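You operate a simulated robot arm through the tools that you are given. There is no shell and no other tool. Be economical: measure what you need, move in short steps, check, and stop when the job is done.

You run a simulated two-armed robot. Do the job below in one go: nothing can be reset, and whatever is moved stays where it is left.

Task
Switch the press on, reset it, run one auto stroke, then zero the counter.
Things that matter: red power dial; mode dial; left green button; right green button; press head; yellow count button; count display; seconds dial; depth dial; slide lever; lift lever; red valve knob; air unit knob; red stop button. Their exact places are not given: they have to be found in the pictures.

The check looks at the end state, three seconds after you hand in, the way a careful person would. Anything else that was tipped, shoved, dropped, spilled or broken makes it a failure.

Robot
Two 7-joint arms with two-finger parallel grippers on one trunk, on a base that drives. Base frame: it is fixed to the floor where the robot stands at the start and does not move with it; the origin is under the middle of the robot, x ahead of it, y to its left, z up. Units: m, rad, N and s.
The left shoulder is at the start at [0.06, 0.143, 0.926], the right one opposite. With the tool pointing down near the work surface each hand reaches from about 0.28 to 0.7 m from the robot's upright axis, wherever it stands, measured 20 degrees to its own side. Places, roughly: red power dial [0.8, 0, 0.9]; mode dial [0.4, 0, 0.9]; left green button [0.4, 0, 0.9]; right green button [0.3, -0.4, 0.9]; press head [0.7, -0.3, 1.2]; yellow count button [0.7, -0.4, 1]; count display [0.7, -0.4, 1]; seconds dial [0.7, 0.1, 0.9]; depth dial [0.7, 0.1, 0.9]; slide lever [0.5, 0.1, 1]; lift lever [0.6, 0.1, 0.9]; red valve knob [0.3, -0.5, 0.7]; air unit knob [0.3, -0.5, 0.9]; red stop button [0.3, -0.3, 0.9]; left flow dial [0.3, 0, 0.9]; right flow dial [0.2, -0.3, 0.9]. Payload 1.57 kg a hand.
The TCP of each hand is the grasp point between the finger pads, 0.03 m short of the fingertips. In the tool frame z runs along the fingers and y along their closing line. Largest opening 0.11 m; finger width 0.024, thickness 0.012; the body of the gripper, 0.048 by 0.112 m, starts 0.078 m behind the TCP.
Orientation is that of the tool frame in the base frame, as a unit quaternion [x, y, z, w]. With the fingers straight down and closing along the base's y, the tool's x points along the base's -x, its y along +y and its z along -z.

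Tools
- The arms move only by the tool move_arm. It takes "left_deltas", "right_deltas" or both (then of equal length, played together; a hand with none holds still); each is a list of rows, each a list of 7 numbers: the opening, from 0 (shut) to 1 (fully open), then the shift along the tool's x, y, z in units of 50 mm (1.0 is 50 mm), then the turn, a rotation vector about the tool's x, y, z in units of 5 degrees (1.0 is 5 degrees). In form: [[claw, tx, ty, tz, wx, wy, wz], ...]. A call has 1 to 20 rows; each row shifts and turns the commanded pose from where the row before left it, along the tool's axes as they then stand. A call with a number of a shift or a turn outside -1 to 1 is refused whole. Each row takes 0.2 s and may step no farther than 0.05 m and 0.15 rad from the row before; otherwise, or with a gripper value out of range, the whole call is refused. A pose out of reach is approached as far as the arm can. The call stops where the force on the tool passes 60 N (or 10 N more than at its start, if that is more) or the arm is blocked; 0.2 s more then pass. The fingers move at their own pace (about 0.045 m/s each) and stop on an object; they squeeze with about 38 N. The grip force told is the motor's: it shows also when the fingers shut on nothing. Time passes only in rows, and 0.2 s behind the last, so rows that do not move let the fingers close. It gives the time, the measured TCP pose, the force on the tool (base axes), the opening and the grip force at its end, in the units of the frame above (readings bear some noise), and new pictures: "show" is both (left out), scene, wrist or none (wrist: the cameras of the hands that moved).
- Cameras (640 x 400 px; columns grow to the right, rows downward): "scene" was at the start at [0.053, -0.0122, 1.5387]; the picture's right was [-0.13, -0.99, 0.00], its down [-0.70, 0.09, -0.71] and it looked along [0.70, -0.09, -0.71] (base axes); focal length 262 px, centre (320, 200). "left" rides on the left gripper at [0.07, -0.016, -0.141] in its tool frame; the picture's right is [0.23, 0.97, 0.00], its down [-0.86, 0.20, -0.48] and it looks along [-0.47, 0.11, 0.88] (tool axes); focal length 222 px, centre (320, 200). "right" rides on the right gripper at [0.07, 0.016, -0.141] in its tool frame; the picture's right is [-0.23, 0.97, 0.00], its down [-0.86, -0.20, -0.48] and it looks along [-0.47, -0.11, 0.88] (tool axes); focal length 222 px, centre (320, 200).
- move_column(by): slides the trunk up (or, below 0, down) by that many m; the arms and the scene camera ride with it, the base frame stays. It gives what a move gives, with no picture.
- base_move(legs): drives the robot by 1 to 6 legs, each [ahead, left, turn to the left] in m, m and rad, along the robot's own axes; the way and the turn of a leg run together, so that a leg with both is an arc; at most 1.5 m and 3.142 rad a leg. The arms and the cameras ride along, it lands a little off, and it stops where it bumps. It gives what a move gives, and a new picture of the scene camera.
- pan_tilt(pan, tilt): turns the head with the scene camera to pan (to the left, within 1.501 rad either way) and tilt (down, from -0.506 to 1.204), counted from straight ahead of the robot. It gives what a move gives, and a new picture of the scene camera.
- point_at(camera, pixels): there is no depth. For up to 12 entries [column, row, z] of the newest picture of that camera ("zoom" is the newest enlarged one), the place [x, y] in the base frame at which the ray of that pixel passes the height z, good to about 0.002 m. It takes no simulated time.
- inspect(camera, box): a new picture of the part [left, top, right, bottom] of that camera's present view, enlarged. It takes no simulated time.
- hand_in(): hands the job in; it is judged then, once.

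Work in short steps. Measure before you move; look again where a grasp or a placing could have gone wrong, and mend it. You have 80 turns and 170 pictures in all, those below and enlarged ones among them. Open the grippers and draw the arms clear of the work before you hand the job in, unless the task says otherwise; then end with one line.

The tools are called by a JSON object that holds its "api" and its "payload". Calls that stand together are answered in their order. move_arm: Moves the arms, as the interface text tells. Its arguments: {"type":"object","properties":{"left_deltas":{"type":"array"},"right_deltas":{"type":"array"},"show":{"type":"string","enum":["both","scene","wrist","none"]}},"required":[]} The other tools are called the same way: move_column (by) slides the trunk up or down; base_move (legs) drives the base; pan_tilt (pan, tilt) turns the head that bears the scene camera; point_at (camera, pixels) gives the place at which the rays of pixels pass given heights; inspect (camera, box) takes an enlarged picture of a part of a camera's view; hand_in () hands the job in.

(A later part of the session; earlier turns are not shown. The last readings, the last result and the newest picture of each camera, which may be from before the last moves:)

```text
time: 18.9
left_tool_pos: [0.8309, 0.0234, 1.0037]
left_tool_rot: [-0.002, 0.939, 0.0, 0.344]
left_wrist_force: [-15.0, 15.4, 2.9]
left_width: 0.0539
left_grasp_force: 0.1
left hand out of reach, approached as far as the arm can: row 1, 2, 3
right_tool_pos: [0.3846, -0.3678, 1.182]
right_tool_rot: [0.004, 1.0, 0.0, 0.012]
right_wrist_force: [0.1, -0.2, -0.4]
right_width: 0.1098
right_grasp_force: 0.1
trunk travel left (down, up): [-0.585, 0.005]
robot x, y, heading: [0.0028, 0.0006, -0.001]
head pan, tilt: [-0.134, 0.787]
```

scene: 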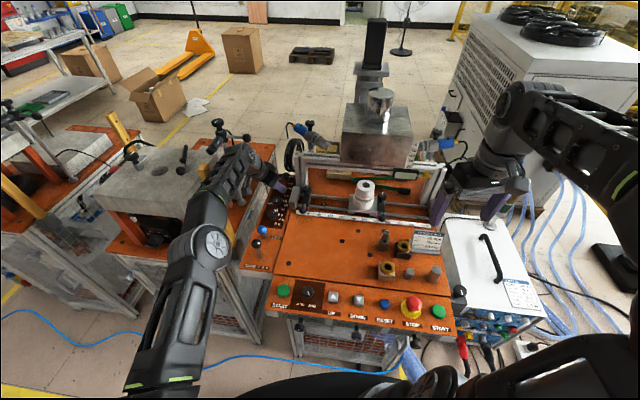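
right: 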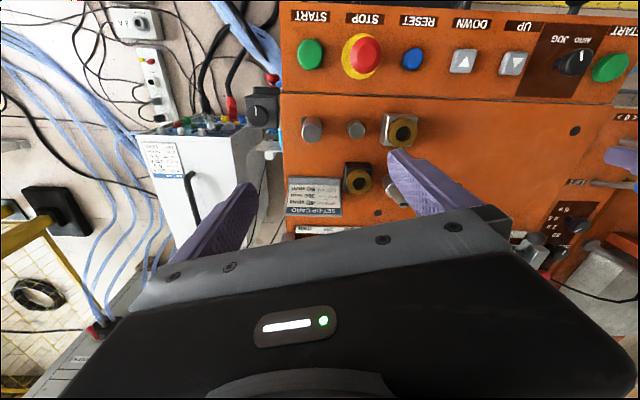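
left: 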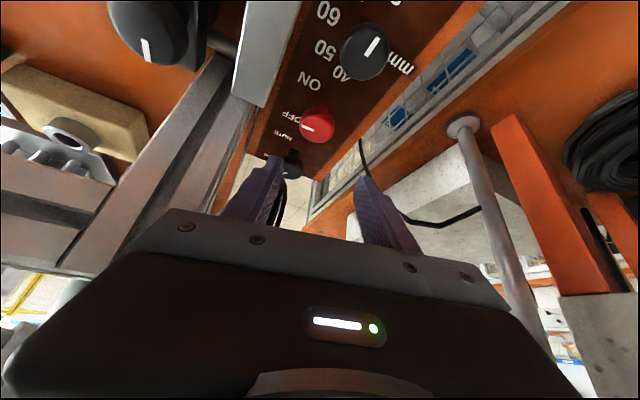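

The hand went ahead of where I meant it (0.831) and now touches something lightly. I draw it straight back and a little up and look.

{"api": "move_arm", "payload": {"left_deltas": [[0.55, 0.38, 0, -0.32, 0, 0, 0], [0.55, 0.38, 0.1, -0.32, 0, 0, 0], [0.55, 0, 0, 0, 0, 0, 0]]}}

```text
time: 19.8
left_tool_pos: [0.8316, 0.0187, 1.0052]
left_tool_rot: [-0.002, 0.939, 0.0, 0.343]
left_wrist_force: [-6.5, 29.3, 0.7]
left_width: 0.0445
left_grasp_force: 0.1
left hand out of reach, approached as far as the arm can: row 1, 2
right_tool_pos: [0.3862, -0.3665, 1.1801]
right_tool_rot: [0.005, 1.0, 0.0, 0.011]
right_wrist_force: [0.6, 0.9, 0.2]
right_width: 0.11
right_grasp_force: 0.0
trunk travel left (down, up): [-0.585, 0.005]
robot x, y, heading: [0.0011, -0.0008, -0.001]
head pan, tilt: [-0.134, 0.787]
```

scene: 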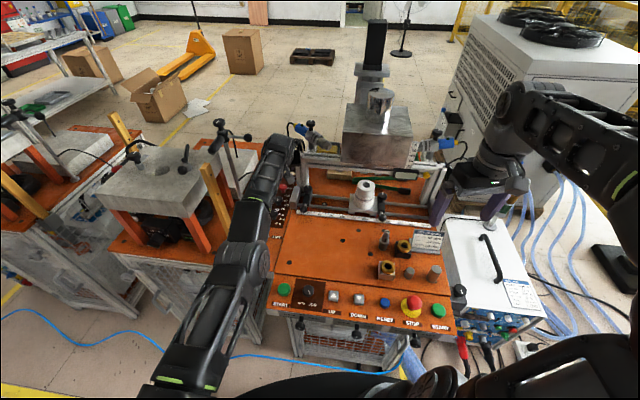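
left: 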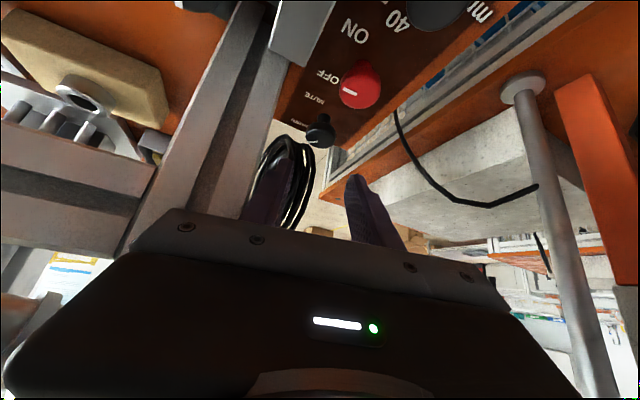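

The right finger rests against the frame post and the arm seems nearly straight. I ease it to the left and back with larger steps to free the solution.

{"api": "move_arm", "payload": {"left_deltas": [[0.4, 0.3, 0.4, -0.25, 0, 0, 0], [0.4, 0.6, 0.3, -0.5, 0, 0, 0], [0.4, 0.6, 0, -0.5, 0, 0, 0], [0.4, 0, 0, 0, 0, 0, 0]]}}

```text
time: 20.8
left_tool_pos: [0.8321, 0.0185, 1.0105]
left_tool_rot: [-0.001, 0.94, 0.0, 0.342]
left_wrist_force: [0.9, 1.0, 0.2]
left_width: 0.0438
left_grasp_force: 0.1
left hand out of reach, approached as far as the arm can: row 1, 2, 3
right_tool_pos: [0.387, -0.3697, 1.1806]
right_tool_rot: [0.005, 1.0, 0.002, 0.011]
right_wrist_force: [-0.1, 0.4, 0.0]
right_width: 0.1101
right_grasp_force: 0.1
trunk travel left (down, up): [-0.585, 0.005]
robot x, y, heading: [0.001, 0.0025, -0.0]
head pan, tilt: [-0.134, 0.787]
```

scene: 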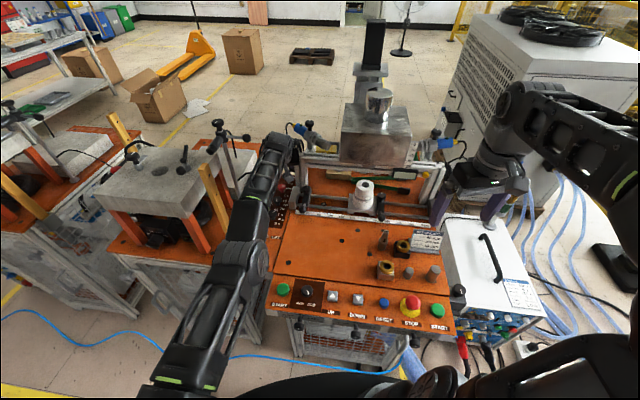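
left: 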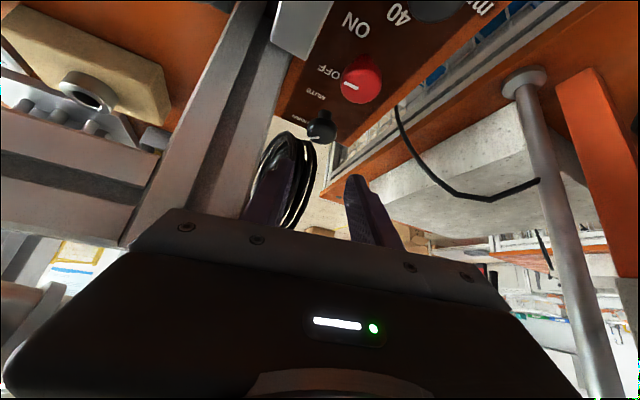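

The hand is free of load but the backward steps are rejected. I try undoing the tilt stepwise, then pulling back.

{"api": "move_arm", "payload": {"left_deltas": [[0.4, 0, 0, 0, 0, 1, 0], [0.4, 0, 0, 0, 0, 1, 0], [0.4, 1, 0, 0, 0, 0, 0], [0.4, 0.9, 0, -0.4, 0, 0, 0], [0.4, 0, 0, -1, 0, 0, 0]], "show": "none"}}

```text
time: 21.9
left_tool_pos: [0.786, 0.0068, 1.0284]
left_tool_rot: [-0.004, 0.967, 0.002, 0.255]
left_wrist_force: [2.4, 28.2, -14.4]
left_width: 0.0195
left_grasp_force: 0.0
left hand out of reach, approached as far as the arm can: row 1, 2, 3, 4, 5
right_tool_pos: [0.3875, -0.3664, 1.1799]
right_tool_rot: [0.004, 1.0, -0.001, 0.01]
right_wrist_force: [-0.2, -0.3, -0.1]
right_width: 0.1099
right_grasp_force: 0.1
trunk travel left (down, up): [-0.585, 0.005]
robot x, y, heading: [0.0022, -0.0, -0.003]
head pan, tilt: [-0.134, 0.787]
```

It moves back now but drifts right against the post. I look and step back with leftward shift.

{"api": "move_arm", "payload": {"left_deltas": [[0.3, 0.5, 0.7, -0.2, 0, 0, 0], [0.3, 0.5, 0.7, -0.2, 0, 0, 0]]}}

```text
time: 22.6
left_tool_pos: [0.8001, 0.0462, 1.0379]
left_tool_rot: [0.0, 0.966, -0.003, 0.259]
left_wrist_force: [0.5, 0.0, -0.4]
left_width: 0.0331
left_grasp_force: 0.1
left hand out of reach, approached as far as the arm can: row 1, 2
right_tool_pos: [0.3859, -0.3699, 1.1796]
right_tool_rot: [0.005, 1.0, 0.003, 0.011]
right_wrist_force: [0.0, 0.4, 0.2]
right_width: 0.1101
right_grasp_force: 0.1
trunk travel left (down, up): [-0.585, 0.005]
robot x, y, heading: [0.0005, -0.0013, 0.0]
head pan, tilt: [-0.134, 0.787]
```

scene: 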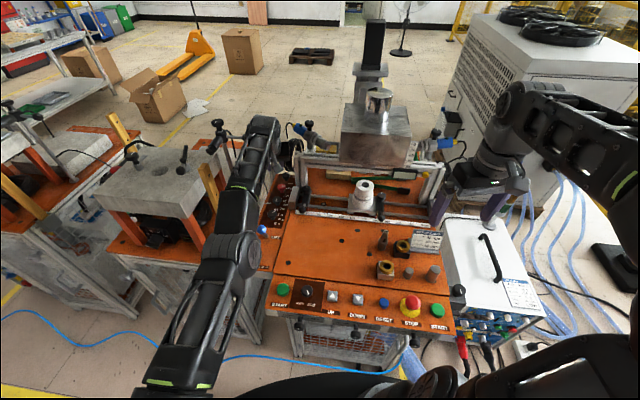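
left: 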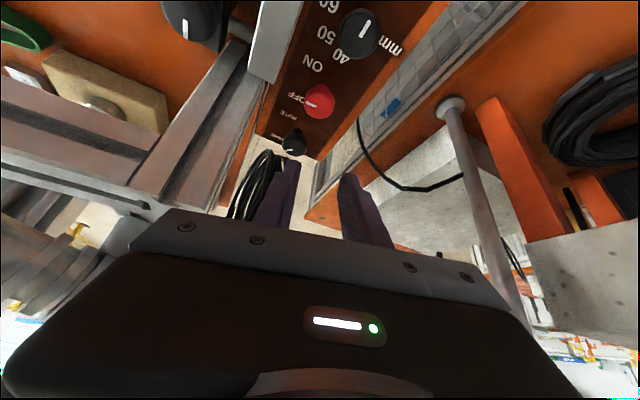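

Free again, at (0.800, 0.046, 1.038). I pull back toward the known good hover and see whether the arm follows.

{"api": "move_arm", "payload": {"left_deltas": [[0.4, 0.7, 0, -0.4, 0, 0, 0], [0.4, 0.7, 0, -0.4, 0, 0, 0], [0.4, 0.7, 0, -0.4, 0, 0, 0], [0.4, 0.7, 0, -0.4, 0, 0, 0], [0.4, 0.7, 0, -0.4, 0, 0, 0]], "show": "none"}}

```text
time: 23.8
left_tool_pos: [0.7891, 0.0247, 1.0546]
left_tool_rot: [0.0, 0.966, -0.001, 0.259]
left_wrist_force: [0.1, -0.5, 0.2]
left_width: 0.044
left_grasp_force: 0.1
left hand out of reach, approached as far as the arm can: row 1, 2, 3, 4, 5
right_tool_pos: [0.3871, -0.3696, 1.1799]
right_tool_rot: [0.005, 1.0, 0.002, 0.01]
right_wrist_force: [-0.4, 0.6, 0.4]
right_width: 0.1098
right_grasp_force: 0.0
trunk travel left (down, up): [-0.585, 0.005]
robot x, y, heading: [0.0006, -0.0006, -0.0]
head pan, tilt: [-0.134, 0.787]
```

The arm solution is poor here; I try smaller backward steps, which may be followed more exactly.

{"api": "move_arm", "payload": {"left_deltas": [[0.4, 0.3, 0.05, -0.17, 0, 0, 0], [0.4, 0.3, 0.05, -0.17, 0, 0, 0], [0.4, 0.3, 0.05, -0.17, 0, 0, 0], [0.4, 0.3, 0.05, -0.17, 0, 0, 0], [0.4, 0.3, 0.05, -0.17, 0, 0, 0], [0.4, 0.3, 0.05, -0.17, 0, 0, 0], [0.4, 0.3, 0.05, -0.17, 0, 0, 0], [0.4, 0.3, 0.05, -0.17, 0, 0, 0]], "show": "scene"}}

```text
time: 25.6
left_tool_pos: [0.7777, 0.0096, 1.0798]
left_tool_rot: [-0.002, 0.967, 0.001, 0.257]
left_wrist_force: [3.8, 10.1, -9.8]
left_width: 0.0349
left_grasp_force: 0.1
left hand out of reach, approached as far as the arm can: row 1, 2, 3, 4, 5, 6, 7, 8
right_tool_pos: [0.3878, -0.3683, 1.1774]
right_tool_rot: [0.004, 1.0, 0.001, 0.01]
right_wrist_force: [0.3, 0.3, -0.5]
right_width: 0.1101
right_grasp_force: 0.0
trunk travel left (down, up): [-0.585, 0.005]
robot x, y, heading: [0.0008, 0.0007, -0.0]
head pan, tilt: [-0.134, 0.787]
```

scene: 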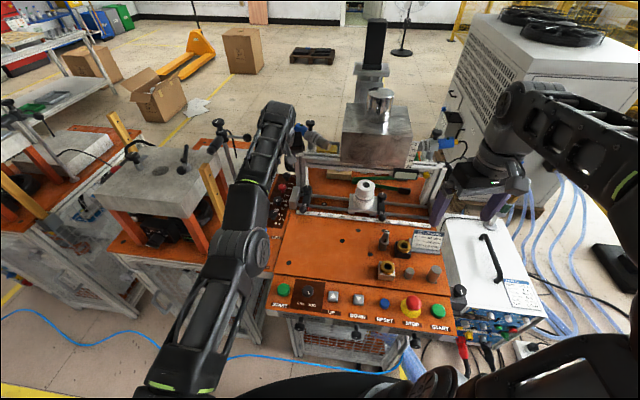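

The arm is near straight; pulling back does nothing useful. I try a leftward and downward swing, perpendicular to the arm line, to get it bending again.

{"api": "move_arm", "payload": {"left_deltas": [[0.4, 0, 0.6, 0, 0, 0, 0], [0.4, 0, 0.6, 0, 0, 0, 0], [0.4, 0, 0.6, 0, 0, 0, 0], [0.4, 0.5, 0.3, 0, 0, 0, 0], [0.4, 0.5, 0.3, 0, 0, 0, 0]], "show": "none"}}

```text
time: 26.8
left_tool_pos: [0.7991, 0.1073, 1.0802]
left_tool_rot: [0.001, 0.965, -0.001, 0.261]
left_wrist_force: [-11.2, -6.2, 8.9]
left_width: 0.0439
left_grasp_force: 0.1
left hand out of reach, approached as far as the arm can: row 1, 2, 3, 4, 5
right_tool_pos: [0.383, -0.3703, 1.1809]
right_tool_rot: [0.006, 1.0, 0.001, 0.012]
right_wrist_force: [1.0, -0.2, -0.4]
right_width: 0.11
right_grasp_force: 0.0
trunk travel left (down, up): [-0.585, 0.005]
robot x, y, heading: [0.0015, -0.0002, -0.002]
head pan, tilt: [-0.134, 0.787]
```

Now it touches something on the left, most likely the rod. I step back right by 3 cm and look.

{"api": "move_arm", "payload": {"left_deltas": [[0.4, 0, -0.6, 0, 0, 0, 0]]}}

```text
time: 27.1
left_tool_pos: [0.7995, 0.0827, 1.0748]
left_tool_rot: [-0.001, 0.966, 0.0, 0.258]
left_wrist_force: [-8.0, 4.2, -2.1]
left_width: 0.0442
left_grasp_force: 0.0
right_tool_pos: [0.3851, -0.3688, 1.1799]
right_tool_rot: [0.005, 1.0, 0.002, 0.011]
right_wrist_force: [0.0, -0.3, 0.7]
right_width: 0.1101
right_grasp_force: 0.1
trunk travel left (down, up): [-0.585, 0.005]
robot x, y, heading: [0.0024, 0.0008, -0.001]
head pan, tilt: [-0.134, 0.787]
```

scene: 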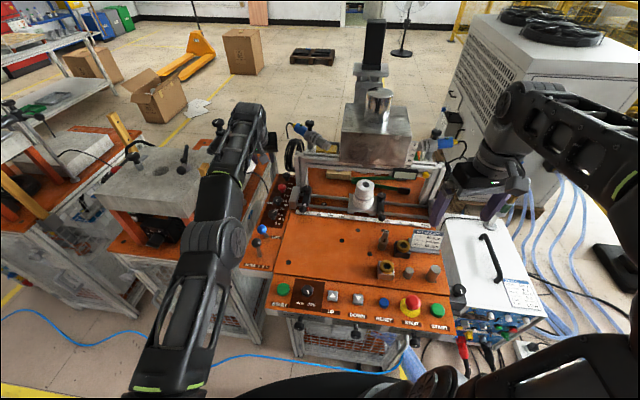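
left: 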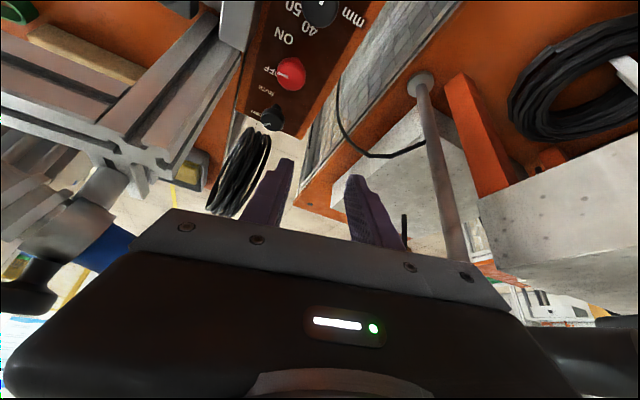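

That step was followed normally. I now pull back slightly to the right and away in small steps.

{"api": "move_arm", "payload": {"left_deltas": [[0.4, 0, -0.3, 0, 0, 0, 0], [0.4, 0.35, 0, -0.2, 0, 0, 0], [0.4, 0.7, 0, -0.4, 0, 0, 0], [0.4, 0.7, 0, -0.4, 0, 0, 0]], "show": "none"}}

```text
time: 28.1
left_tool_pos: [0.7882, 0.0549, 1.0877]
left_tool_rot: [0.001, 0.966, -0.001, 0.26]
left_wrist_force: [-1.0, 0.9, 0.9]
left_width: 0.044
left_grasp_force: 0.0
left hand out of reach, approached as far as the arm can: row 1, 2, 3, 4
right_tool_pos: [0.3875, -0.3692, 1.1805]
right_tool_rot: [0.004, 1.0, 0.002, 0.011]
right_wrist_force: [0.3, -0.2, -0.5]
right_width: 0.1102
right_grasp_force: 0.1
trunk travel left (down, up): [-0.585, 0.005]
robot x, y, heading: [-0.0024, 0.001, -0.001]
head pan, tilt: [-0.134, 0.787]
```

Pulling back by the arm alone fails, so I drive the base back 0.25 m; the hand (fingertips above 1.05) and the rising forearm clear everything on that line. Then I can refold the arm freely.

{"api": "base_move", "payload": {"legs": [[-0.25, 0, 0]]}}

```text
time: 30.0
left_tool_pos: [0.5401, 0.0536, 1.0896]
left_tool_rot: [0.0, 0.966, -0.001, 0.259]
left_wrist_force: [0.5, 0.1, 0.4]
left_width: 0.0438
left_grasp_force: 0.1
right_tool_pos: [0.1381, -0.3696, 1.18]
right_tool_rot: [0.005, 1.0, 0.002, 0.011]
right_wrist_force: [0.2, -0.6, 0.0]
right_width: 0.1099
right_grasp_force: 0.1
trunk travel left (down, up): [-0.585, 0.005]
robot x, y, heading: [-0.2512, 0.0022, 0.0]
head pan, tilt: [-0.134, 0.787]
```

scene: 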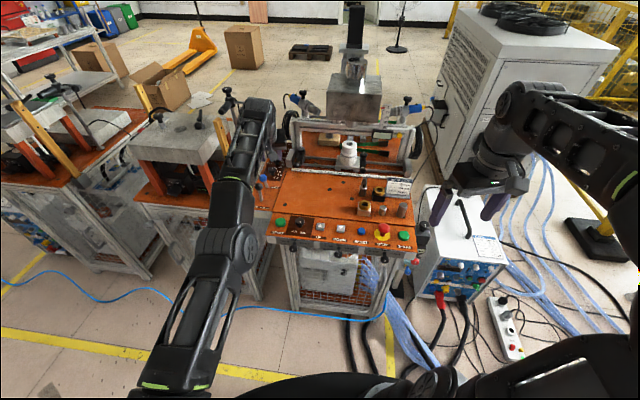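

Clear of the machine. Now I try to refold the left arm: up out of the way and back, many rows.

{"api": "move_arm", "payload": {"left_deltas": [[0.5, 0, 0, 0, 0, 1, 0], [0.5, 0, 0, 0, 0, 1, 0], [0.5, 0, 0, 0, 0, 1, 0], [0.5, 0, 0, 0, 0, 1, 0], [0.5, 0, 0, 0, 0, 1, 0], [0.5, 0, 0, 0, 0, 1, 0], [0.5, 0.5, 0.5, 0, 0, 0, 0], [0.5, 0.5, 0.5, 0, 0, 0, 0], [0.5, 0.5, 0.5, 0, 0, 0, 0], [0.5, 0.5, 0.5, 0, 0, 0, 0], [0.5, 0.7, 0, 0, 0, 0, 0], [0.5, 0.7, 0, 0, 0, 0, 0], [0.5, 0.7, 0, 0, 0, 0, 0], [0.5, 0.7, 0, 0, 0, 0, 0]]}}

```text
time: 33.0
left_tool_pos: [0.2511, 0.1693, 1.0163]
left_tool_rot: [0.01, 0.991, 0.002, 0.135]
left_wrist_force: [-0.3, -0.2, -0.1]
left_width: 0.055
left_grasp_force: 0.1
left hand out of reach, approached as far as the arm can: row 1, 2, 3, 4, 5, 6
right_tool_pos: [0.1379, -0.369, 1.18]
right_tool_rot: [0.004, 1.0, 0.002, 0.011]
right_wrist_force: [-0.5, 0.1, 1.3]
right_width: 0.1101
right_grasp_force: 0.0
trunk travel left (down, up): [-0.585, 0.005]
robot x, y, heading: [-0.2488, -0.0012, 0.001]
head pan, tilt: [-0.134, 0.787]
```

scene: 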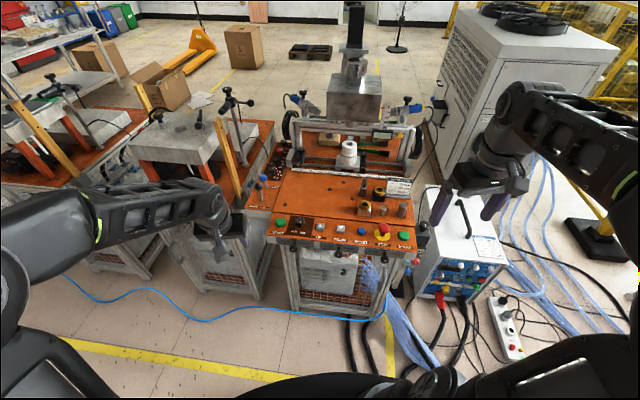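
left: 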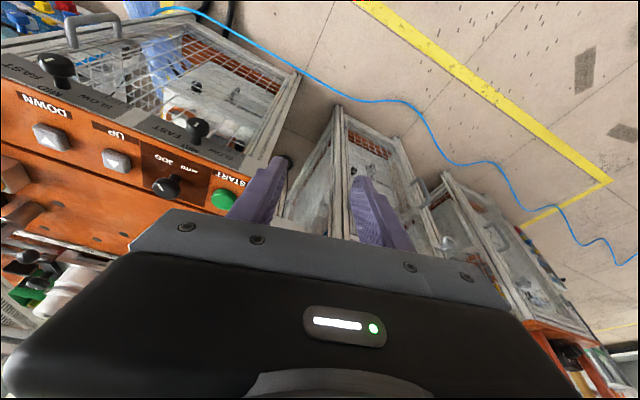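

The arm is refolded with a high elbow. I raise the left hand to z≈1.16, tilt it to 30° and bring it to y≈0.04, then I'll drive forward again (3 cm nearer than before).

{"api": "move_arm", "payload": {"left_deltas": [[0.55, -0.25, 0, -0.93, 0, 0, 0], [0.55, -0.25, 0, -0.93, 0, 0, 0], [0.55, -0.25, 0, -0.93, 0, 0, 0], [0.55, 0, -0.87, 0, 0, -1, 0], [0.55, 0, -0.87, 0, 0, -1, 0], [0.55, 0, -0.87, 0, 0, -1, 0]], "show": "none"}}

{"api": "base_move", "payload": {"legs": [[0.275, 0, 0]]}}

```text
time: 34.4
left_tool_pos: [0.2497, 0.0369, 1.1608]
left_tool_rot: [0.009, 0.965, 0.001, 0.263]
left_wrist_force: [1.0, -0.2, 0.2]
left_width: 0.0609
left_grasp_force: 0.0
right_tool_pos: [0.1384, -0.3712, 1.1774]
right_tool_rot: [0.004, 1.0, 0.002, 0.01]
right_wrist_force: [-0.4, 0.2, -0.7]
right_width: 0.11
right_grasp_force: 0.1
trunk travel left (down, up): [-0.585, 0.005]
robot x, y, heading: [-0.2496, 0.002, -0.003]
head pan, tilt: [-0.134, 0.787]
```

```text
time: 36.3
left_tool_pos: [0.5258, 0.0386, 1.1609]
left_tool_rot: [0.008, 0.965, 0.0, 0.262]
left_wrist_force: [0.2, -0.5, -0.8]
left_width: 0.0606
left_grasp_force: 0.1
right_tool_pos: [0.415, -0.3682, 1.1791]
right_tool_rot: [0.003, 1.0, 0.002, 0.011]
right_wrist_force: [-0.6, -0.1, -0.5]
right_width: 0.11
right_grasp_force: 0.0
trunk travel left (down, up): [-0.585, 0.005]
robot x, y, heading: [0.0295, 0.0011, -0.002]
head pan, tilt: [-0.134, 0.787]
```

scene: 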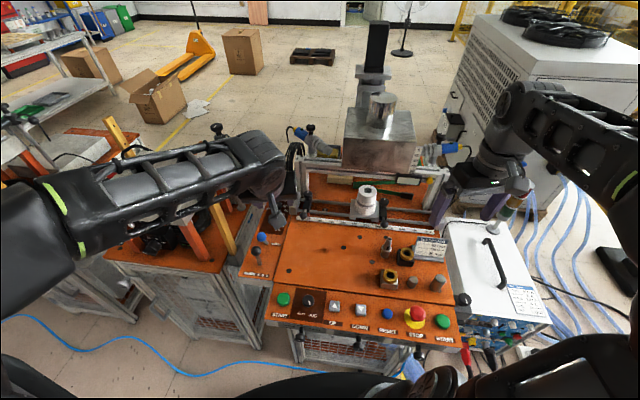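

It stands at x≈0.03 with no bump. I go along the known safe way to above the power dial, down to z≈0.985.

{"api": "move_arm", "payload": {"left_deltas": [[0.55, -0.592, -0.015, 0.727, 0, 0, 0], [0.55, -0.592, -0.015, 0.727, 0, 0, 0], [0.55, -0.592, -0.015, 0.727, 0, 0, 0], [0.55, -0.592, -0.015, 0.727, 0, 0, 0], [0.55, -0.592, -0.015, 0.727, 0, 0, 0], [0.55, -0.592, -0.015, 0.727, 0, 0, 0], [0.55, 0.375, 0, 0.65, 0, 0, 0], [0.55, 0.375, 0, 0.65, 0, 0, 0]], "show": "none"}}

{"api": "inspect", "payload": {"camera": "left", "box": [220, 80, 420, 205]}}

```text
time: 38.1
left_tool_pos: [0.7913, 0.0297, 0.9868]
left_tool_rot: [0.009, 0.965, -0.001, 0.263]
left_wrist_force: [0.9, 0.1, -0.7]
left_width: 0.0604
left_grasp_force: 0.1
right_tool_pos: [0.4161, -0.371, 1.1789]
right_tool_rot: [0.004, 1.0, 0.002, 0.01]
right_wrist_force: [-0.1, 1.1, 0.2]
right_width: 0.1099
right_grasp_force: 0.0
trunk travel left (down, up): [-0.585, 0.005]
robot x, y, heading: [0.027, -0.0029, -0.005]
head pan, tilt: [-0.134, 0.787]
```

```text
3.20 times, centred on (320, 142) of left
```

zoom: 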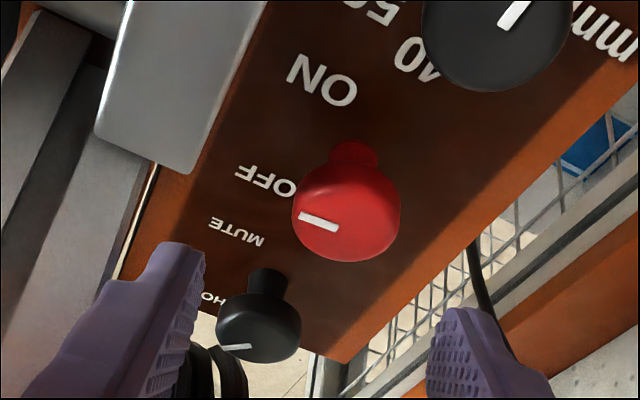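

Pointer still at about -93°. I shift 4 mm left, go down, grip, and turn 30° clockwise.

{"api": "move_arm", "payload": {"left_deltas": [[0.55, 0.23, 0.08, 0.36, 0, 0, 0], [0.55, 0.23, 0, 0.37, 0, 0, 0], [0, 0, 0, 0, 0, 0, 0], [0, 0, 0, 0, 0, 0, 0], [0, 0, 0, 0, 0, 0, 0], [0, 0, 0, 0, 0, 0, 0], [0, 0, 0.017, 0, 0.5, 0, 0.866], [0, 0, 0.017, 0, 0.5, 0, 0.866], [0, 0, 0.017, 0, 0.5, 0, 0.866], [0, 0, 0.017, 0, 0.5, 0, 0.866], [0, 0, 0.017, 0, 0.5, 0, 0.866], [0, 0, 0.017, 0, 0.5, 0, 0.866], [0, 0, 0, 0, 0, 0, 0]], "show": "none"}}

{"api": "inspect", "payload": {"camera": "left", "box": [240, 100, 400, 200]}}

```text
time: 40.9
left_tool_pos: [0.7924, 0.0459, 0.9441]
left_tool_rot: [0.256, 0.93, -0.064, 0.254]
left_wrist_force: [7.3, 24.6, 3.1]
left_width: 0.0289
left_grasp_force: 38.8
right_tool_pos: [0.4156, -0.3667, 1.1794]
right_tool_rot: [0.003, 1.0, 0.001, 0.011]
right_wrist_force: [0.4, 0.1, 0.4]
right_width: 0.1102
right_grasp_force: 0.0
trunk travel left (down, up): [-0.585, 0.005]
robot x, y, heading: [0.0319, 0.0022, 0.0]
head pan, tilt: [-0.134, 0.787]
```

```text
4.00 times, centred on (320, 150) of left
```

zoom: 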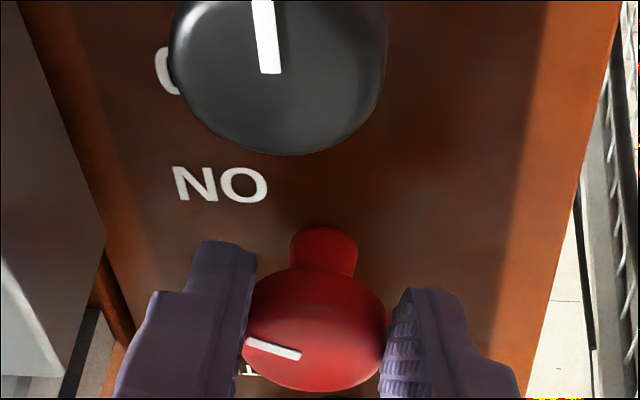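

The repeated sideways load tells that the true dial axis lies farther ahead (x≈0.813) and lower than my estimate. I release, lift, turn back to yaw 0 and re-measure.

{"api": "move_arm", "payload": {"left_deltas": [[0.55, 0, 0, 0, 0, 0, 0], [0.55, 0, 0, 0, 0, 0, 0], [0.55, -0.5, 0, -0.866, 0, 0, 0], [0.55, 0, 0, 0, -0.5, 0, -0.866], [0.55, 0, 0, 0, -0.5, 0, -0.866], [0.55, 0, 0, 0, -0.5, 0, -0.866], [0.55, 0, 0, 0, -0.5, 0, -0.866], [0.55, 0, 0, 0, -0.5, 0, -0.866], [0.55, 0, 0, 0, -0.5, 0, -0.866]], "show": "none"}}

{"api": "inspect", "payload": {"camera": "left", "box": [220, 80, 420, 205]}}

```text
time: 42.9
left_tool_pos: [0.7894, 0.039, 0.9945]
left_tool_rot: [0.008, 0.965, 0.0, 0.263]
left_wrist_force: [-0.3, 0.3, -0.4]
left_width: 0.0606
left_grasp_force: 0.1
right_tool_pos: [0.4146, -0.3692, 1.1778]
right_tool_rot: [0.004, 1.0, 0.001, 0.01]
right_wrist_force: [-0.1, 0.1, 0.1]
right_width: 0.1101
right_grasp_force: 0.1
trunk travel left (down, up): [-0.585, 0.005]
robot x, y, heading: [0.0273, -0.0031, -0.002]
head pan, tilt: [-0.134, 0.787]
```

```text
3.20 times, centred on (320, 142) of left
```

zoom: 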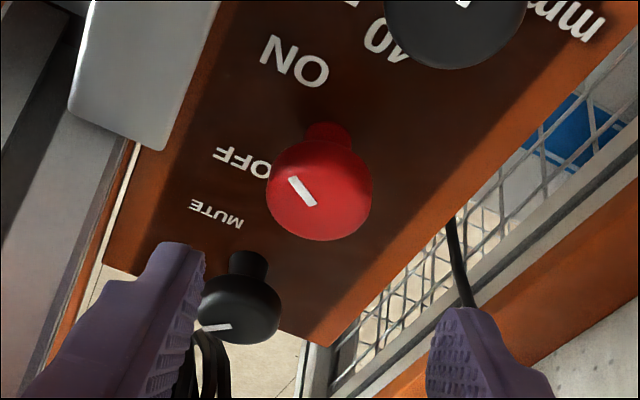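

The pointer now aims between OFF and ON. I measure it and the axis rays.

{"api": "point_at", "payload": {"camera": "zoom", "pixels": [[315, 205, 0.937], [290, 177, 0.937], [325, 128, 0.903], [325, 128, 0.89], [318, 195, 0.937], [318, 195, 0.925], [296, 62, 0.9], [245, 162, 0.9]]}}

```text
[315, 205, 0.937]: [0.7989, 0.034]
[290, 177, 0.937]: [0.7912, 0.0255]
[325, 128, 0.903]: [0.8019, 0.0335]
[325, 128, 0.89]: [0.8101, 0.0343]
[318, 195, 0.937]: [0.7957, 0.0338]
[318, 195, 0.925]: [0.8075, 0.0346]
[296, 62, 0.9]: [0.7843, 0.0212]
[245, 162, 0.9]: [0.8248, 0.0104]
```

Pointer is at about -132°, ON near -150°. I grip again, a little lower and farther ahead, and turn 20° more.

{"api": "move_arm", "payload": {"left_deltas": [[0.55, 0.22, -0.1, 0.54, 0, 0, 0], [0.55, 0.22, 0, 0.53, 0, 0, 0], [0, 0, 0, 0, 0, 0, 0], [0, 0, 0, 0, 0, 0, 0], [0, 0, 0, 0, 0, 0, 0], [0, 0, 0, 0, 0, 0, 0], [0, 0, 0.03, 0, 0.5, 0, 0.866], [0, 0, 0.03, 0, 0.5, 0, 0.866], [0, 0, 0.03, 0, 0.5, 0, 0.866], [0, 0, 0.03, 0, 0.5, 0, 0.866], [0, 0, 0, 0, 0, 0, 0], [0.55, 0, 0, 0, 0, 0, 0], [0.55, 0, 0, 0, 0, 0, 0], [0.55, -0.5, 0, -0.866, 0, 0, 0], [0.55, 0, 0, 0, -0.5, 0, -0.866], [0.55, 0, 0, 0, -0.5, 0, -0.866], [0.55, 0, 0, 0, -0.5, 0, -0.866], [0.55, 0, 0, 0, -0.5, 0, -0.866]], "show": "none"}}

{"api": "inspect", "payload": {"camera": "left", "box": [220, 80, 420, 205]}}

```text
time: 46.7
left_tool_pos: [0.7986, 0.0388, 0.9871]
left_tool_rot: [0.008, 0.965, 0.0, 0.263]
left_wrist_force: [-0.2, -0.1, 0.6]
left_width: 0.0603
left_grasp_force: 0.1
right_tool_pos: [0.4148, -0.3693, 1.179]
right_tool_rot: [0.004, 1.0, 0.001, 0.011]
right_wrist_force: [0.2, 0.3, 0.0]
right_width: 0.11
right_grasp_force: 0.1
trunk travel left (down, up): [-0.585, 0.005]
robot x, y, heading: [0.0258, -0.0006, 0.002]
head pan, tilt: [-0.134, 0.787]
```

```text
3.20 times, centred on (320, 142) of left
```

zoom: 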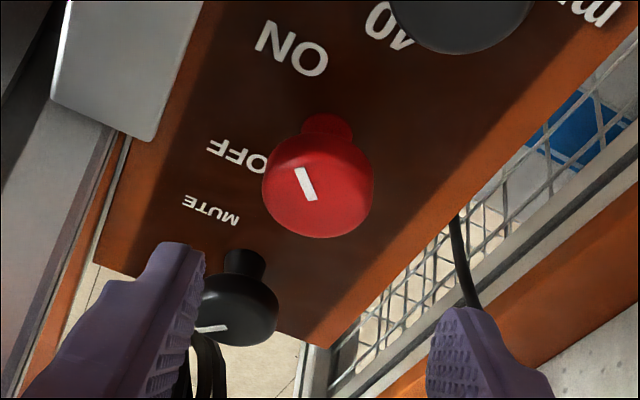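

{"api": "point_at", "payload": {"camera": "zoom", "pixels": [[312, 200, 0.937], [299, 169, 0.937], [322, 120, 0.903], [292, 48, 0.903], [318, 190, 0.937]]}}

{"api": "inspect", "payload": {"camera": "scene", "box": [380, 145, 460, 195]}}

```text
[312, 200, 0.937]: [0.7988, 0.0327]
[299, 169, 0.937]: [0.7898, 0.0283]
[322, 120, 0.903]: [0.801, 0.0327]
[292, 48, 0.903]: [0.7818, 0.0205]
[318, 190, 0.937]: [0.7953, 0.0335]
```

```text
8.00 times, centred on (420, 170) of scene
```

zoom: 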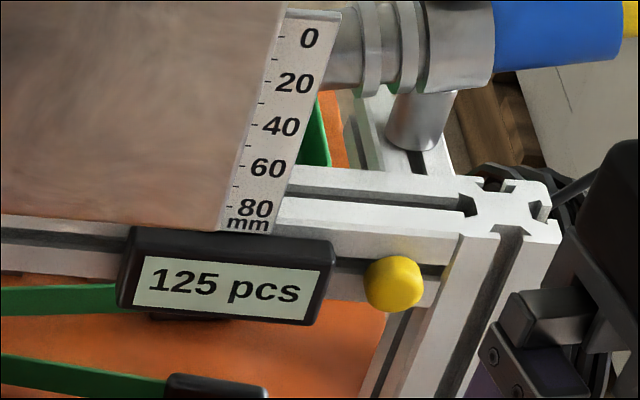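

The count display lit up ("125 pcs"): power is on, the pointer is on ON (-154°). I retreat the left hand up and back along the same way.

{"api": "move_arm", "payload": {"left_deltas": [[0.55, -0.4, 0, -0.7, 0, 0, 0], [0.55, -0.4, 0, -0.7, 0, 0, 0], [0.55, 0.592, 0.015, -0.727, 0, 0, 0], [0.55, 0.592, 0.015, -0.727, 0, 0, 0], [0.55, 0.592, 0, -0.727, 0, 0, 0], [0.55, 0.592, 0, -0.727, 0, 0, 0], [0.55, 0.592, 0, -0.727, 0, 0, 0], [0.55, 0.592, 0, -0.727, 0, 0, 0]], "show": "scene"}}

{"api": "inspect", "payload": {"camera": "scene", "box": [265, 275, 365, 337]}}

{"api": "inspect", "payload": {"camera": "scene", "box": [370, 280, 470, 342]}}

```text
time: 48.5
left_tool_pos: [0.5333, 0.0447, 1.1676]
left_tool_rot: [0.009, 0.965, 0.0, 0.264]
left_wrist_force: [-0.9, 1.1, -0.6]
left_width: 0.0604
left_grasp_force: 0.0
right_tool_pos: [0.413, -0.3689, 1.1799]
right_tool_rot: [0.004, 1.0, 0.002, 0.011]
right_wrist_force: [-0.1, 1.0, 0.4]
right_width: 0.11
right_grasp_force: 0.1
trunk travel left (down, up): [-0.585, 0.005]
robot x, y, heading: [0.0255, -0.0008, 0.0]
head pan, tilt: [-0.134, 0.787]
```

scene: 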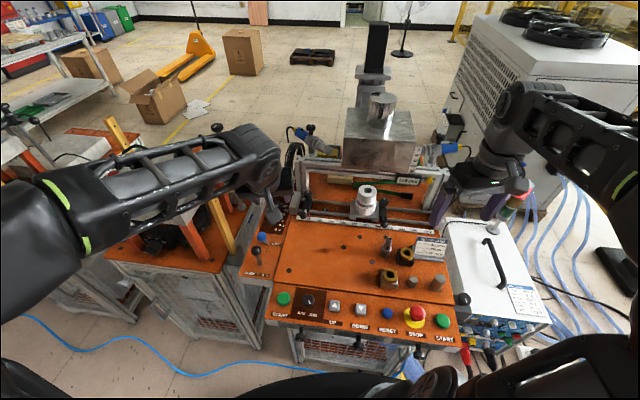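

```text
6.40 times, centred on (315, 306) of scene
```

zoom: 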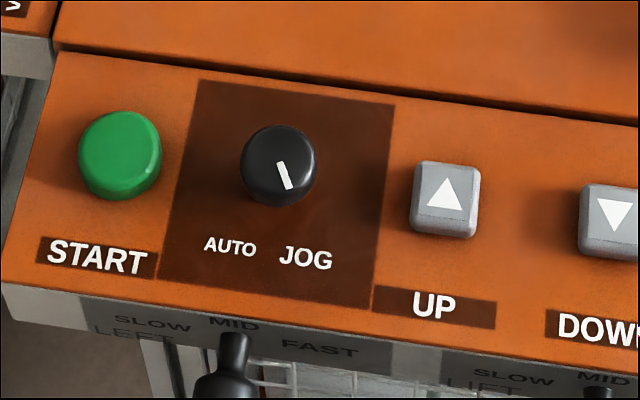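

```text
6.40 times, centred on (420, 311) of scene
```

zoom: 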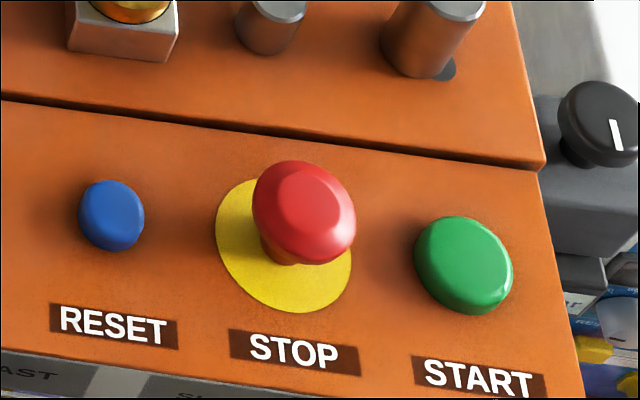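

I triangulate heights using this view against the first one: left green (283.6,298), mode dial top (307.5,300.5), reset (387,308), stop (417,308), right green (442,316).

{"api": "point_at", "payload": {"camera": "scene", "pixels": [[283.4, 298, 0.92], [283.4, 298, 0.9], [308.5, 300.5, 0.93], [308.5, 300.5, 0.91], [387.4, 307.9, 0.92], [387.4, 307.9, 0.9], [442.2, 315.5, 0.92], [442.2, 315.5, 0.9], [418, 308, 0.94], [308.5, 306.8, 0.9], [300.7, 313.1, 0.9], [312.7, 314.9, 0.9]]}}

```text
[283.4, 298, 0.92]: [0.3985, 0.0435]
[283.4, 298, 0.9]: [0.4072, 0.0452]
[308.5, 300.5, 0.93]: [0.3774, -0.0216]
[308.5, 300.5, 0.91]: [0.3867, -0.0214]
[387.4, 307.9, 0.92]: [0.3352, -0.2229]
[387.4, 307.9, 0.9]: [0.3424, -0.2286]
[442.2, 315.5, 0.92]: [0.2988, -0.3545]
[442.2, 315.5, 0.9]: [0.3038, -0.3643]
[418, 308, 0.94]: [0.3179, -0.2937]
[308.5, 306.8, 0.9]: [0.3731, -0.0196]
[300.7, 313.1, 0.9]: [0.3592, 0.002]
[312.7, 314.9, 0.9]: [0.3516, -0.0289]
```

The rays disagree by a centimetre, so I'll use the hand camera from above. I bring the left hand back over the front panel and set it upright.

{"api": "move_arm", "payload": {"left_deltas": [[0.55, 0.8, -0.2, -0.46, 0, 0, 0], [0.55, 0.8, -0.2, -0.46, 0, 0, 0], [0.55, 0.8, -0.2, -0.46, 0, 0, 0], [0.55, 0, -0.2, 0, 0, 1, 0], [0.55, 0, -0.2, 0, 0, 1, 0], [0.55, 0, -0.2, 0, 0, 1, 0], [0.55, 0, 0, 0, 0, 1, 0], [0.55, 0, 0, 0, 0, 1, 0], [0.55, 0, 0, 0, 0, 1, 0], [0.55, 0, 0, 0.7, 0, 0, 0], [0.55, 0, 0, 0.7, 0, 0, 0]], "show": "wrist"}}

{"api": "inspect", "payload": {"camera": "left", "box": [200, 0, 400, 125]}}

```text
time: 50.9
left_tool_pos: [0.3945, -0.0126, 1.0944]
left_tool_rot: [0.009, 1.0, 0.002, 0.003]
left_wrist_force: [0.7, 0.0, -1.1]
left_width: 0.0608
left_grasp_force: 0.0
right_tool_pos: [0.414, -0.37, 1.1795]
right_tool_rot: [0.004, 1.0, 0.002, 0.011]
right_wrist_force: [0.3, 0.2, 0.9]
right_width: 0.1099
right_grasp_force: 0.1
trunk travel left (down, up): [-0.585, 0.005]
robot x, y, heading: [0.0282, -0.001, 0.001]
head pan, tilt: [-0.134, 0.787]
```

left: 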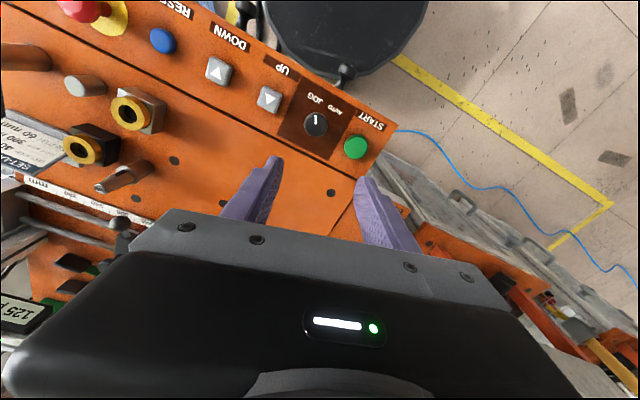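

```text
3.20 times, centred on (300, 62) of left
```

zoom: 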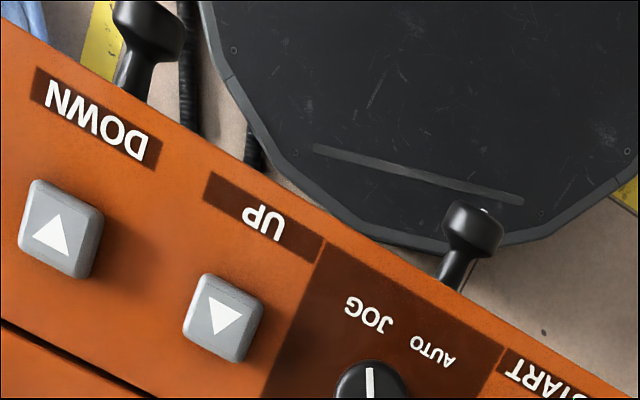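

I enlarge the mode dial and left start button.

{"api": "inspect", "payload": {"camera": "left", "box": [250, 70, 400, 170]}}

{"api": "point_at", "payload": {"camera": "left", "pixels": [[356, 146, 0.92], [356, 146, 0.91], [316, 123, 0.93], [316, 123, 0.91], [162, 41, 0.92], [162, 41, 0.91], [316, 97, 0.9], [335, 106, 0.9]]}}

```text
4.00 times, centred on (325, 120) of left
```

zoom: 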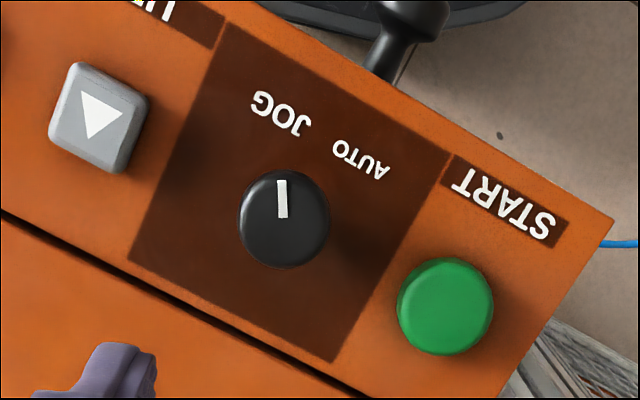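

```text
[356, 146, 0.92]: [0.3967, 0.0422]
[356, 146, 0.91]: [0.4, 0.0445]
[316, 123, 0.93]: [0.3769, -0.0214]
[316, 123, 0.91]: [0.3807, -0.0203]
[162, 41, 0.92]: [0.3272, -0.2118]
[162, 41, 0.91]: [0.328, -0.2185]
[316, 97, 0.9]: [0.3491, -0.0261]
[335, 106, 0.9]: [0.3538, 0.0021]
```

Both cameras agree: mode dial at (0.378,-0.021), left green at (0.397,0.042). JOG is at -167°, AUTO about 55° clockwise. I centre the hand over the dial with a +25° yaw and go down to z≈0.975.

{"api": "move_arm", "payload": {"left_deltas": [[0.55, 0.33, -0.17, 0, 0, 0, 0], [0.55, 0, 0, 0.5, 0, 0, -1], [0.55, 0, 0, 0.5, 0, 0, -1], [0.55, 0, 0, 0.5, 0, 0, -1], [0.55, 0, 0, 0.5, 0, 0, -1], [0.55, 0, 0, 0.4, 0, 0, -1]], "show": "wrist"}}

```text
time: 52.3
left_tool_pos: [0.3789, -0.0199, 0.973]
left_tool_rot: [-0.209, 0.978, 0.0, 0.004]
left_wrist_force: [0.2, 0.7, -0.1]
left_width: 0.0604
left_grasp_force: 0.2
right_tool_pos: [0.4136, -0.3699, 1.1786]
right_tool_rot: [0.004, 1.0, 0.001, 0.011]
right_wrist_force: [0.5, 0.0, 0.3]
right_width: 0.11
right_grasp_force: 0.0
trunk travel left (down, up): [-0.585, 0.005]
robot x, y, heading: [0.0317, 0.0017, 0.005]
head pan, tilt: [-0.134, 0.787]
```

left: 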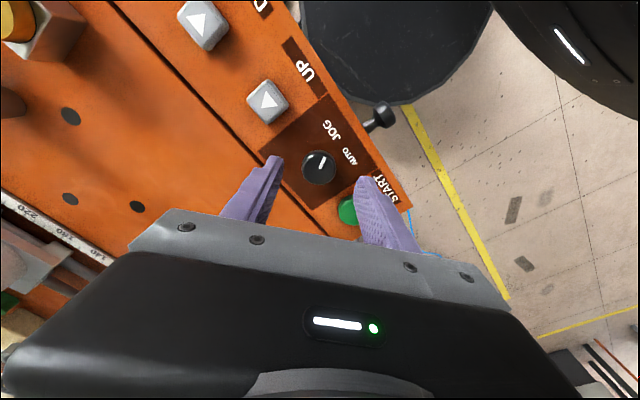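

The knob lies between the fingers, and the left finger clears START by about 2 cm. I go down, grip, and turn 55° clockwise, then hold for a look.

{"api": "move_arm", "payload": {"left_deltas": [[0.55, 0, 0, 0.35, 0, 0, 0], [0.55, 0, 0, 0.35, 0, 0, 0], [0, 0, 0, 0, 0, 0, 0], [0, 0, 0, 0, 0, 0, 0], [0, 0, 0, 0, 0, 0, 0], [0, 0, 0, 0, 0, 0, 0], [0, 0, 0, 0, 0, 0, 1], [0, 0, 0, 0, 0, 0, 1], [0, 0, 0, 0, 0, 0, 1], [0, 0, 0, 0, 0, 0, 1], [0, 0, 0, 0, 0, 0, 1], [0, 0, 0, 0, 0, 0, 1], [0, 0, 0, 0, 0, 0, 1], [0, 0, 0, 0, 0, 0, 1], [0, 0, 0, 0, 0, 0, 1], [0, 0, 0, 0, 0, 0, 1], [0, 0, 0, 0, 0, 0, 1]], "show": "wrist"}}

{"api": "inspect", "payload": {"camera": "left", "box": [240, 90, 400, 190]}}

```text
time: 55.9
left_tool_pos: [0.3795, -0.0184, 0.9398]
left_tool_rot: [0.267, 0.964, 0.004, 0.003]
left_wrist_force: [1.3, -0.5, -7.3]
left_width: 0.0314
left_grasp_force: 40.3
right_tool_pos: [0.4138, -0.3687, 1.1794]
right_tool_rot: [0.003, 1.0, 0.002, 0.011]
right_wrist_force: [-0.2, 0.3, 0.2]
right_width: 0.11
right_grasp_force: 0.0
trunk travel left (down, up): [-0.585, 0.005]
robot x, y, heading: [0.0253, 0.0036, -0.004]
head pan, tilt: [-0.134, 0.787]
```

left: 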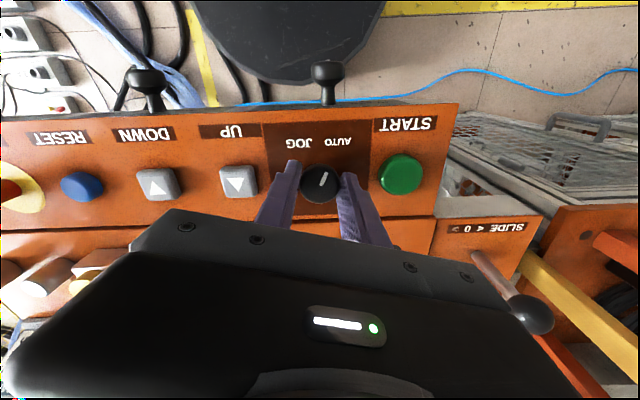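

```text
4.00 times, centred on (320, 140) of left
```

zoom: 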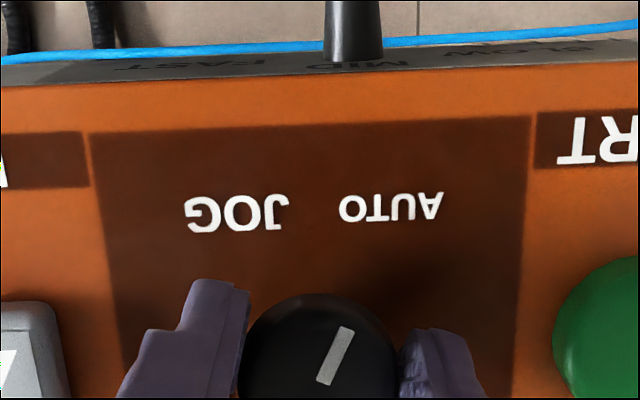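

The pointer is now the mirror image of JOG, aimed at AUTO. I let go and lift the hand, then look.

{"api": "move_arm", "payload": {"left_deltas": [[0.55, 0, 0, 0, 0, 0, 0], [0.55, 0, 0, 0, 0, 0, 0], [0.55, 0, 0, -0.9, 0, 0, 0], [0.55, 0, 0, -0.9, 0, 0, 0]], "show": "none"}}

{"api": "inspect", "payload": {"camera": "left", "box": [200, 60, 440, 200]}}

{"api": "point_at", "payload": {"camera": "left", "pixels": [[320, 160, 0.93]]}}

```text
time: 56.9
left_tool_pos: [0.3782, -0.0195, 1.0303]
left_tool_rot: [0.267, 0.964, 0.003, 0.004]
left_wrist_force: [-0.5, -0.4, -0.5]
left_width: 0.0605
left_grasp_force: 0.0
right_tool_pos: [0.4145, -0.369, 1.1802]
right_tool_rot: [0.004, 1.0, 0.002, 0.01]
right_wrist_force: [-0.1, -0.4, -1.3]
right_width: 0.11
right_grasp_force: 0.1
trunk travel left (down, up): [-0.585, 0.005]
robot x, y, heading: [0.0303, -0.0007, -0.002]
head pan, tilt: [-0.134, 0.787]
```

```text
2.67 times, centred on (320, 130) of left
```

zoom: 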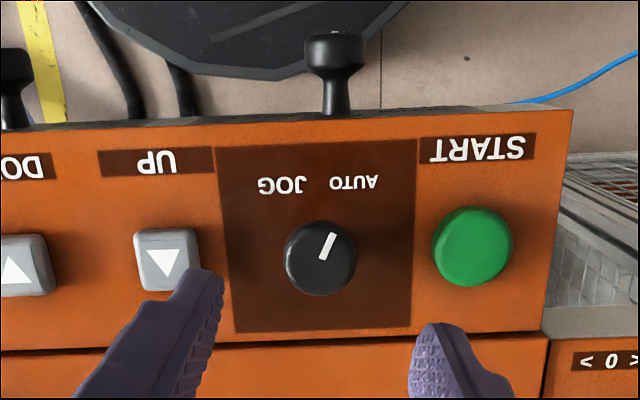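

```text
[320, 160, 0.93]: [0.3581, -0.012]
```

Mode is on AUTO. Now the right hand: I shut it and bring it over the RESET button at about (0.33,-0.215), to measure from its own camera; the left hand moves over left START at (0.398,0.043) and shuts too.

{"api": "move_arm", "payload": {"right_deltas": [[0, 0.35, 0.75, 0, 0, 0, 0], [0, 0.35, 0.75, 0, 0, 0, 0], [0, 0.35, 0.75, 0.3, 0, 0, 0], [0, 0.35, 0.75, 0.7, 0, 0, 0], [0, 0, 0, 0.7, 0, 0, 0], [0, 0, 0, 0.7, 0, 0, 0]], "left_deltas": [[0, 0, 0, 0, 0, 0, -1], [0, 0, 0, 0, 0, 0, -1], [0, 0, 0, 0, 0, 0, -1], [0, -0.2, 0.6, 0, 0, 0, -1], [0, -0.2, 0.65, 0, 0, 0, -1], [0, 0, 0, 0, 0, 0, -1]], "show": "wrist"}}

```text
refused: row 4 steps farther than a row can; nothing moved
```

{"api": "move_arm", "payload": {"right_deltas": [[0, 0.35, 0.75, 0, 0, 0, 0], [0, 0.35, 0.75, 0, 0, 0, 0], [0, 0.35, 0.75, 0.3, 0, 0, 0], [0, 0.35, 0.75, 0.3, 0, 0, 0], [0, 0, 0, 0.9, 0, 0, 0], [0, 0, 0, 0.9, 0, 0, 0]], "left_deltas": [[0, 0, 0, 0, 0, 0, -1], [0, 0, 0, 0, 0, 0, -1], [0, 0, 0, 0, 0, 0, -1], [0, -0.2, 0.6, 0, 0, 0, -1], [0, -0.2, 0.65, 0, 0, 0, -1], [0, 0, 0, 0, 0, 0, -1]], "show": "wrist"}}

```text
time: 58.3
left_tool_pos: [0.4136, 0.0357, 1.0305]
left_tool_rot: [0.008, 1.0, 0.003, 0.003]
left_wrist_force: [-0.2, 0.2, -1.0]
left_width: 0.0
left_grasp_force: 21.2
right_tool_pos: [0.3465, -0.218, 1.0571]
right_tool_rot: [0.005, 1.0, 0.002, 0.011]
right_wrist_force: [-0.1, -0.3, -0.2]
right_width: 0.0002
right_grasp_force: 7.9
trunk travel left (down, up): [-0.585, 0.005]
robot x, y, heading: [0.0278, 0.0007, -0.001]
head pan, tilt: [-0.134, 0.787]
```

right: 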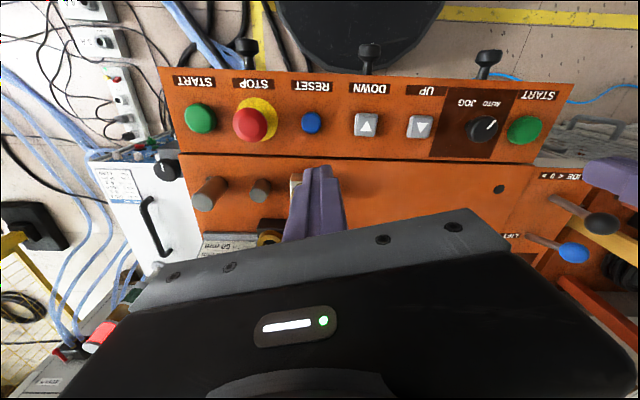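
left: 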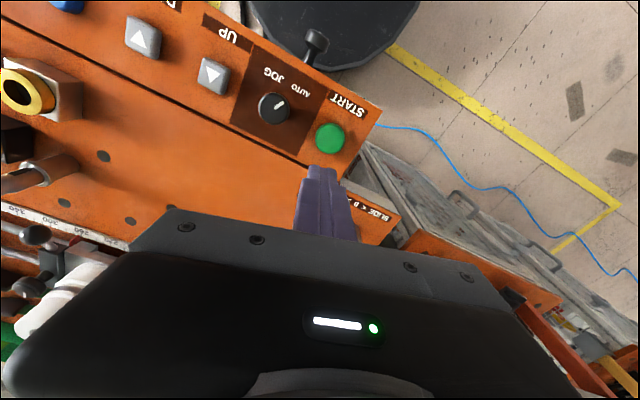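

Both cameras see the buttons clearly. I measure: right cam reset (311,122), stop (250,124), right START (200,118); left cam left START (330,138).

{"api": "point_at", "payload": {"camera": "right", "pixels": [[311, 122, 0.92], [311, 122, 0.91], [250, 124, 0.95], [250, 124, 0.93], [200, 118, 0.92], [200, 118, 0.91], [525, 129, 0.92]]}}

{"api": "point_at", "payload": {"camera": "left", "pixels": [[330, 137, 0.92], [330, 137, 0.91]]}}

```text
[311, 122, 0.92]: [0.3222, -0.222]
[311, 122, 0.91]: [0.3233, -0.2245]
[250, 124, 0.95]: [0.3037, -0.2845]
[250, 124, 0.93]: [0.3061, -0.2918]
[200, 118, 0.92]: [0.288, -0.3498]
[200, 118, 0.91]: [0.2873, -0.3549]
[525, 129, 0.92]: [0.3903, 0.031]
```

```text
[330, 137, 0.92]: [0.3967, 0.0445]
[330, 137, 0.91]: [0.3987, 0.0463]
```

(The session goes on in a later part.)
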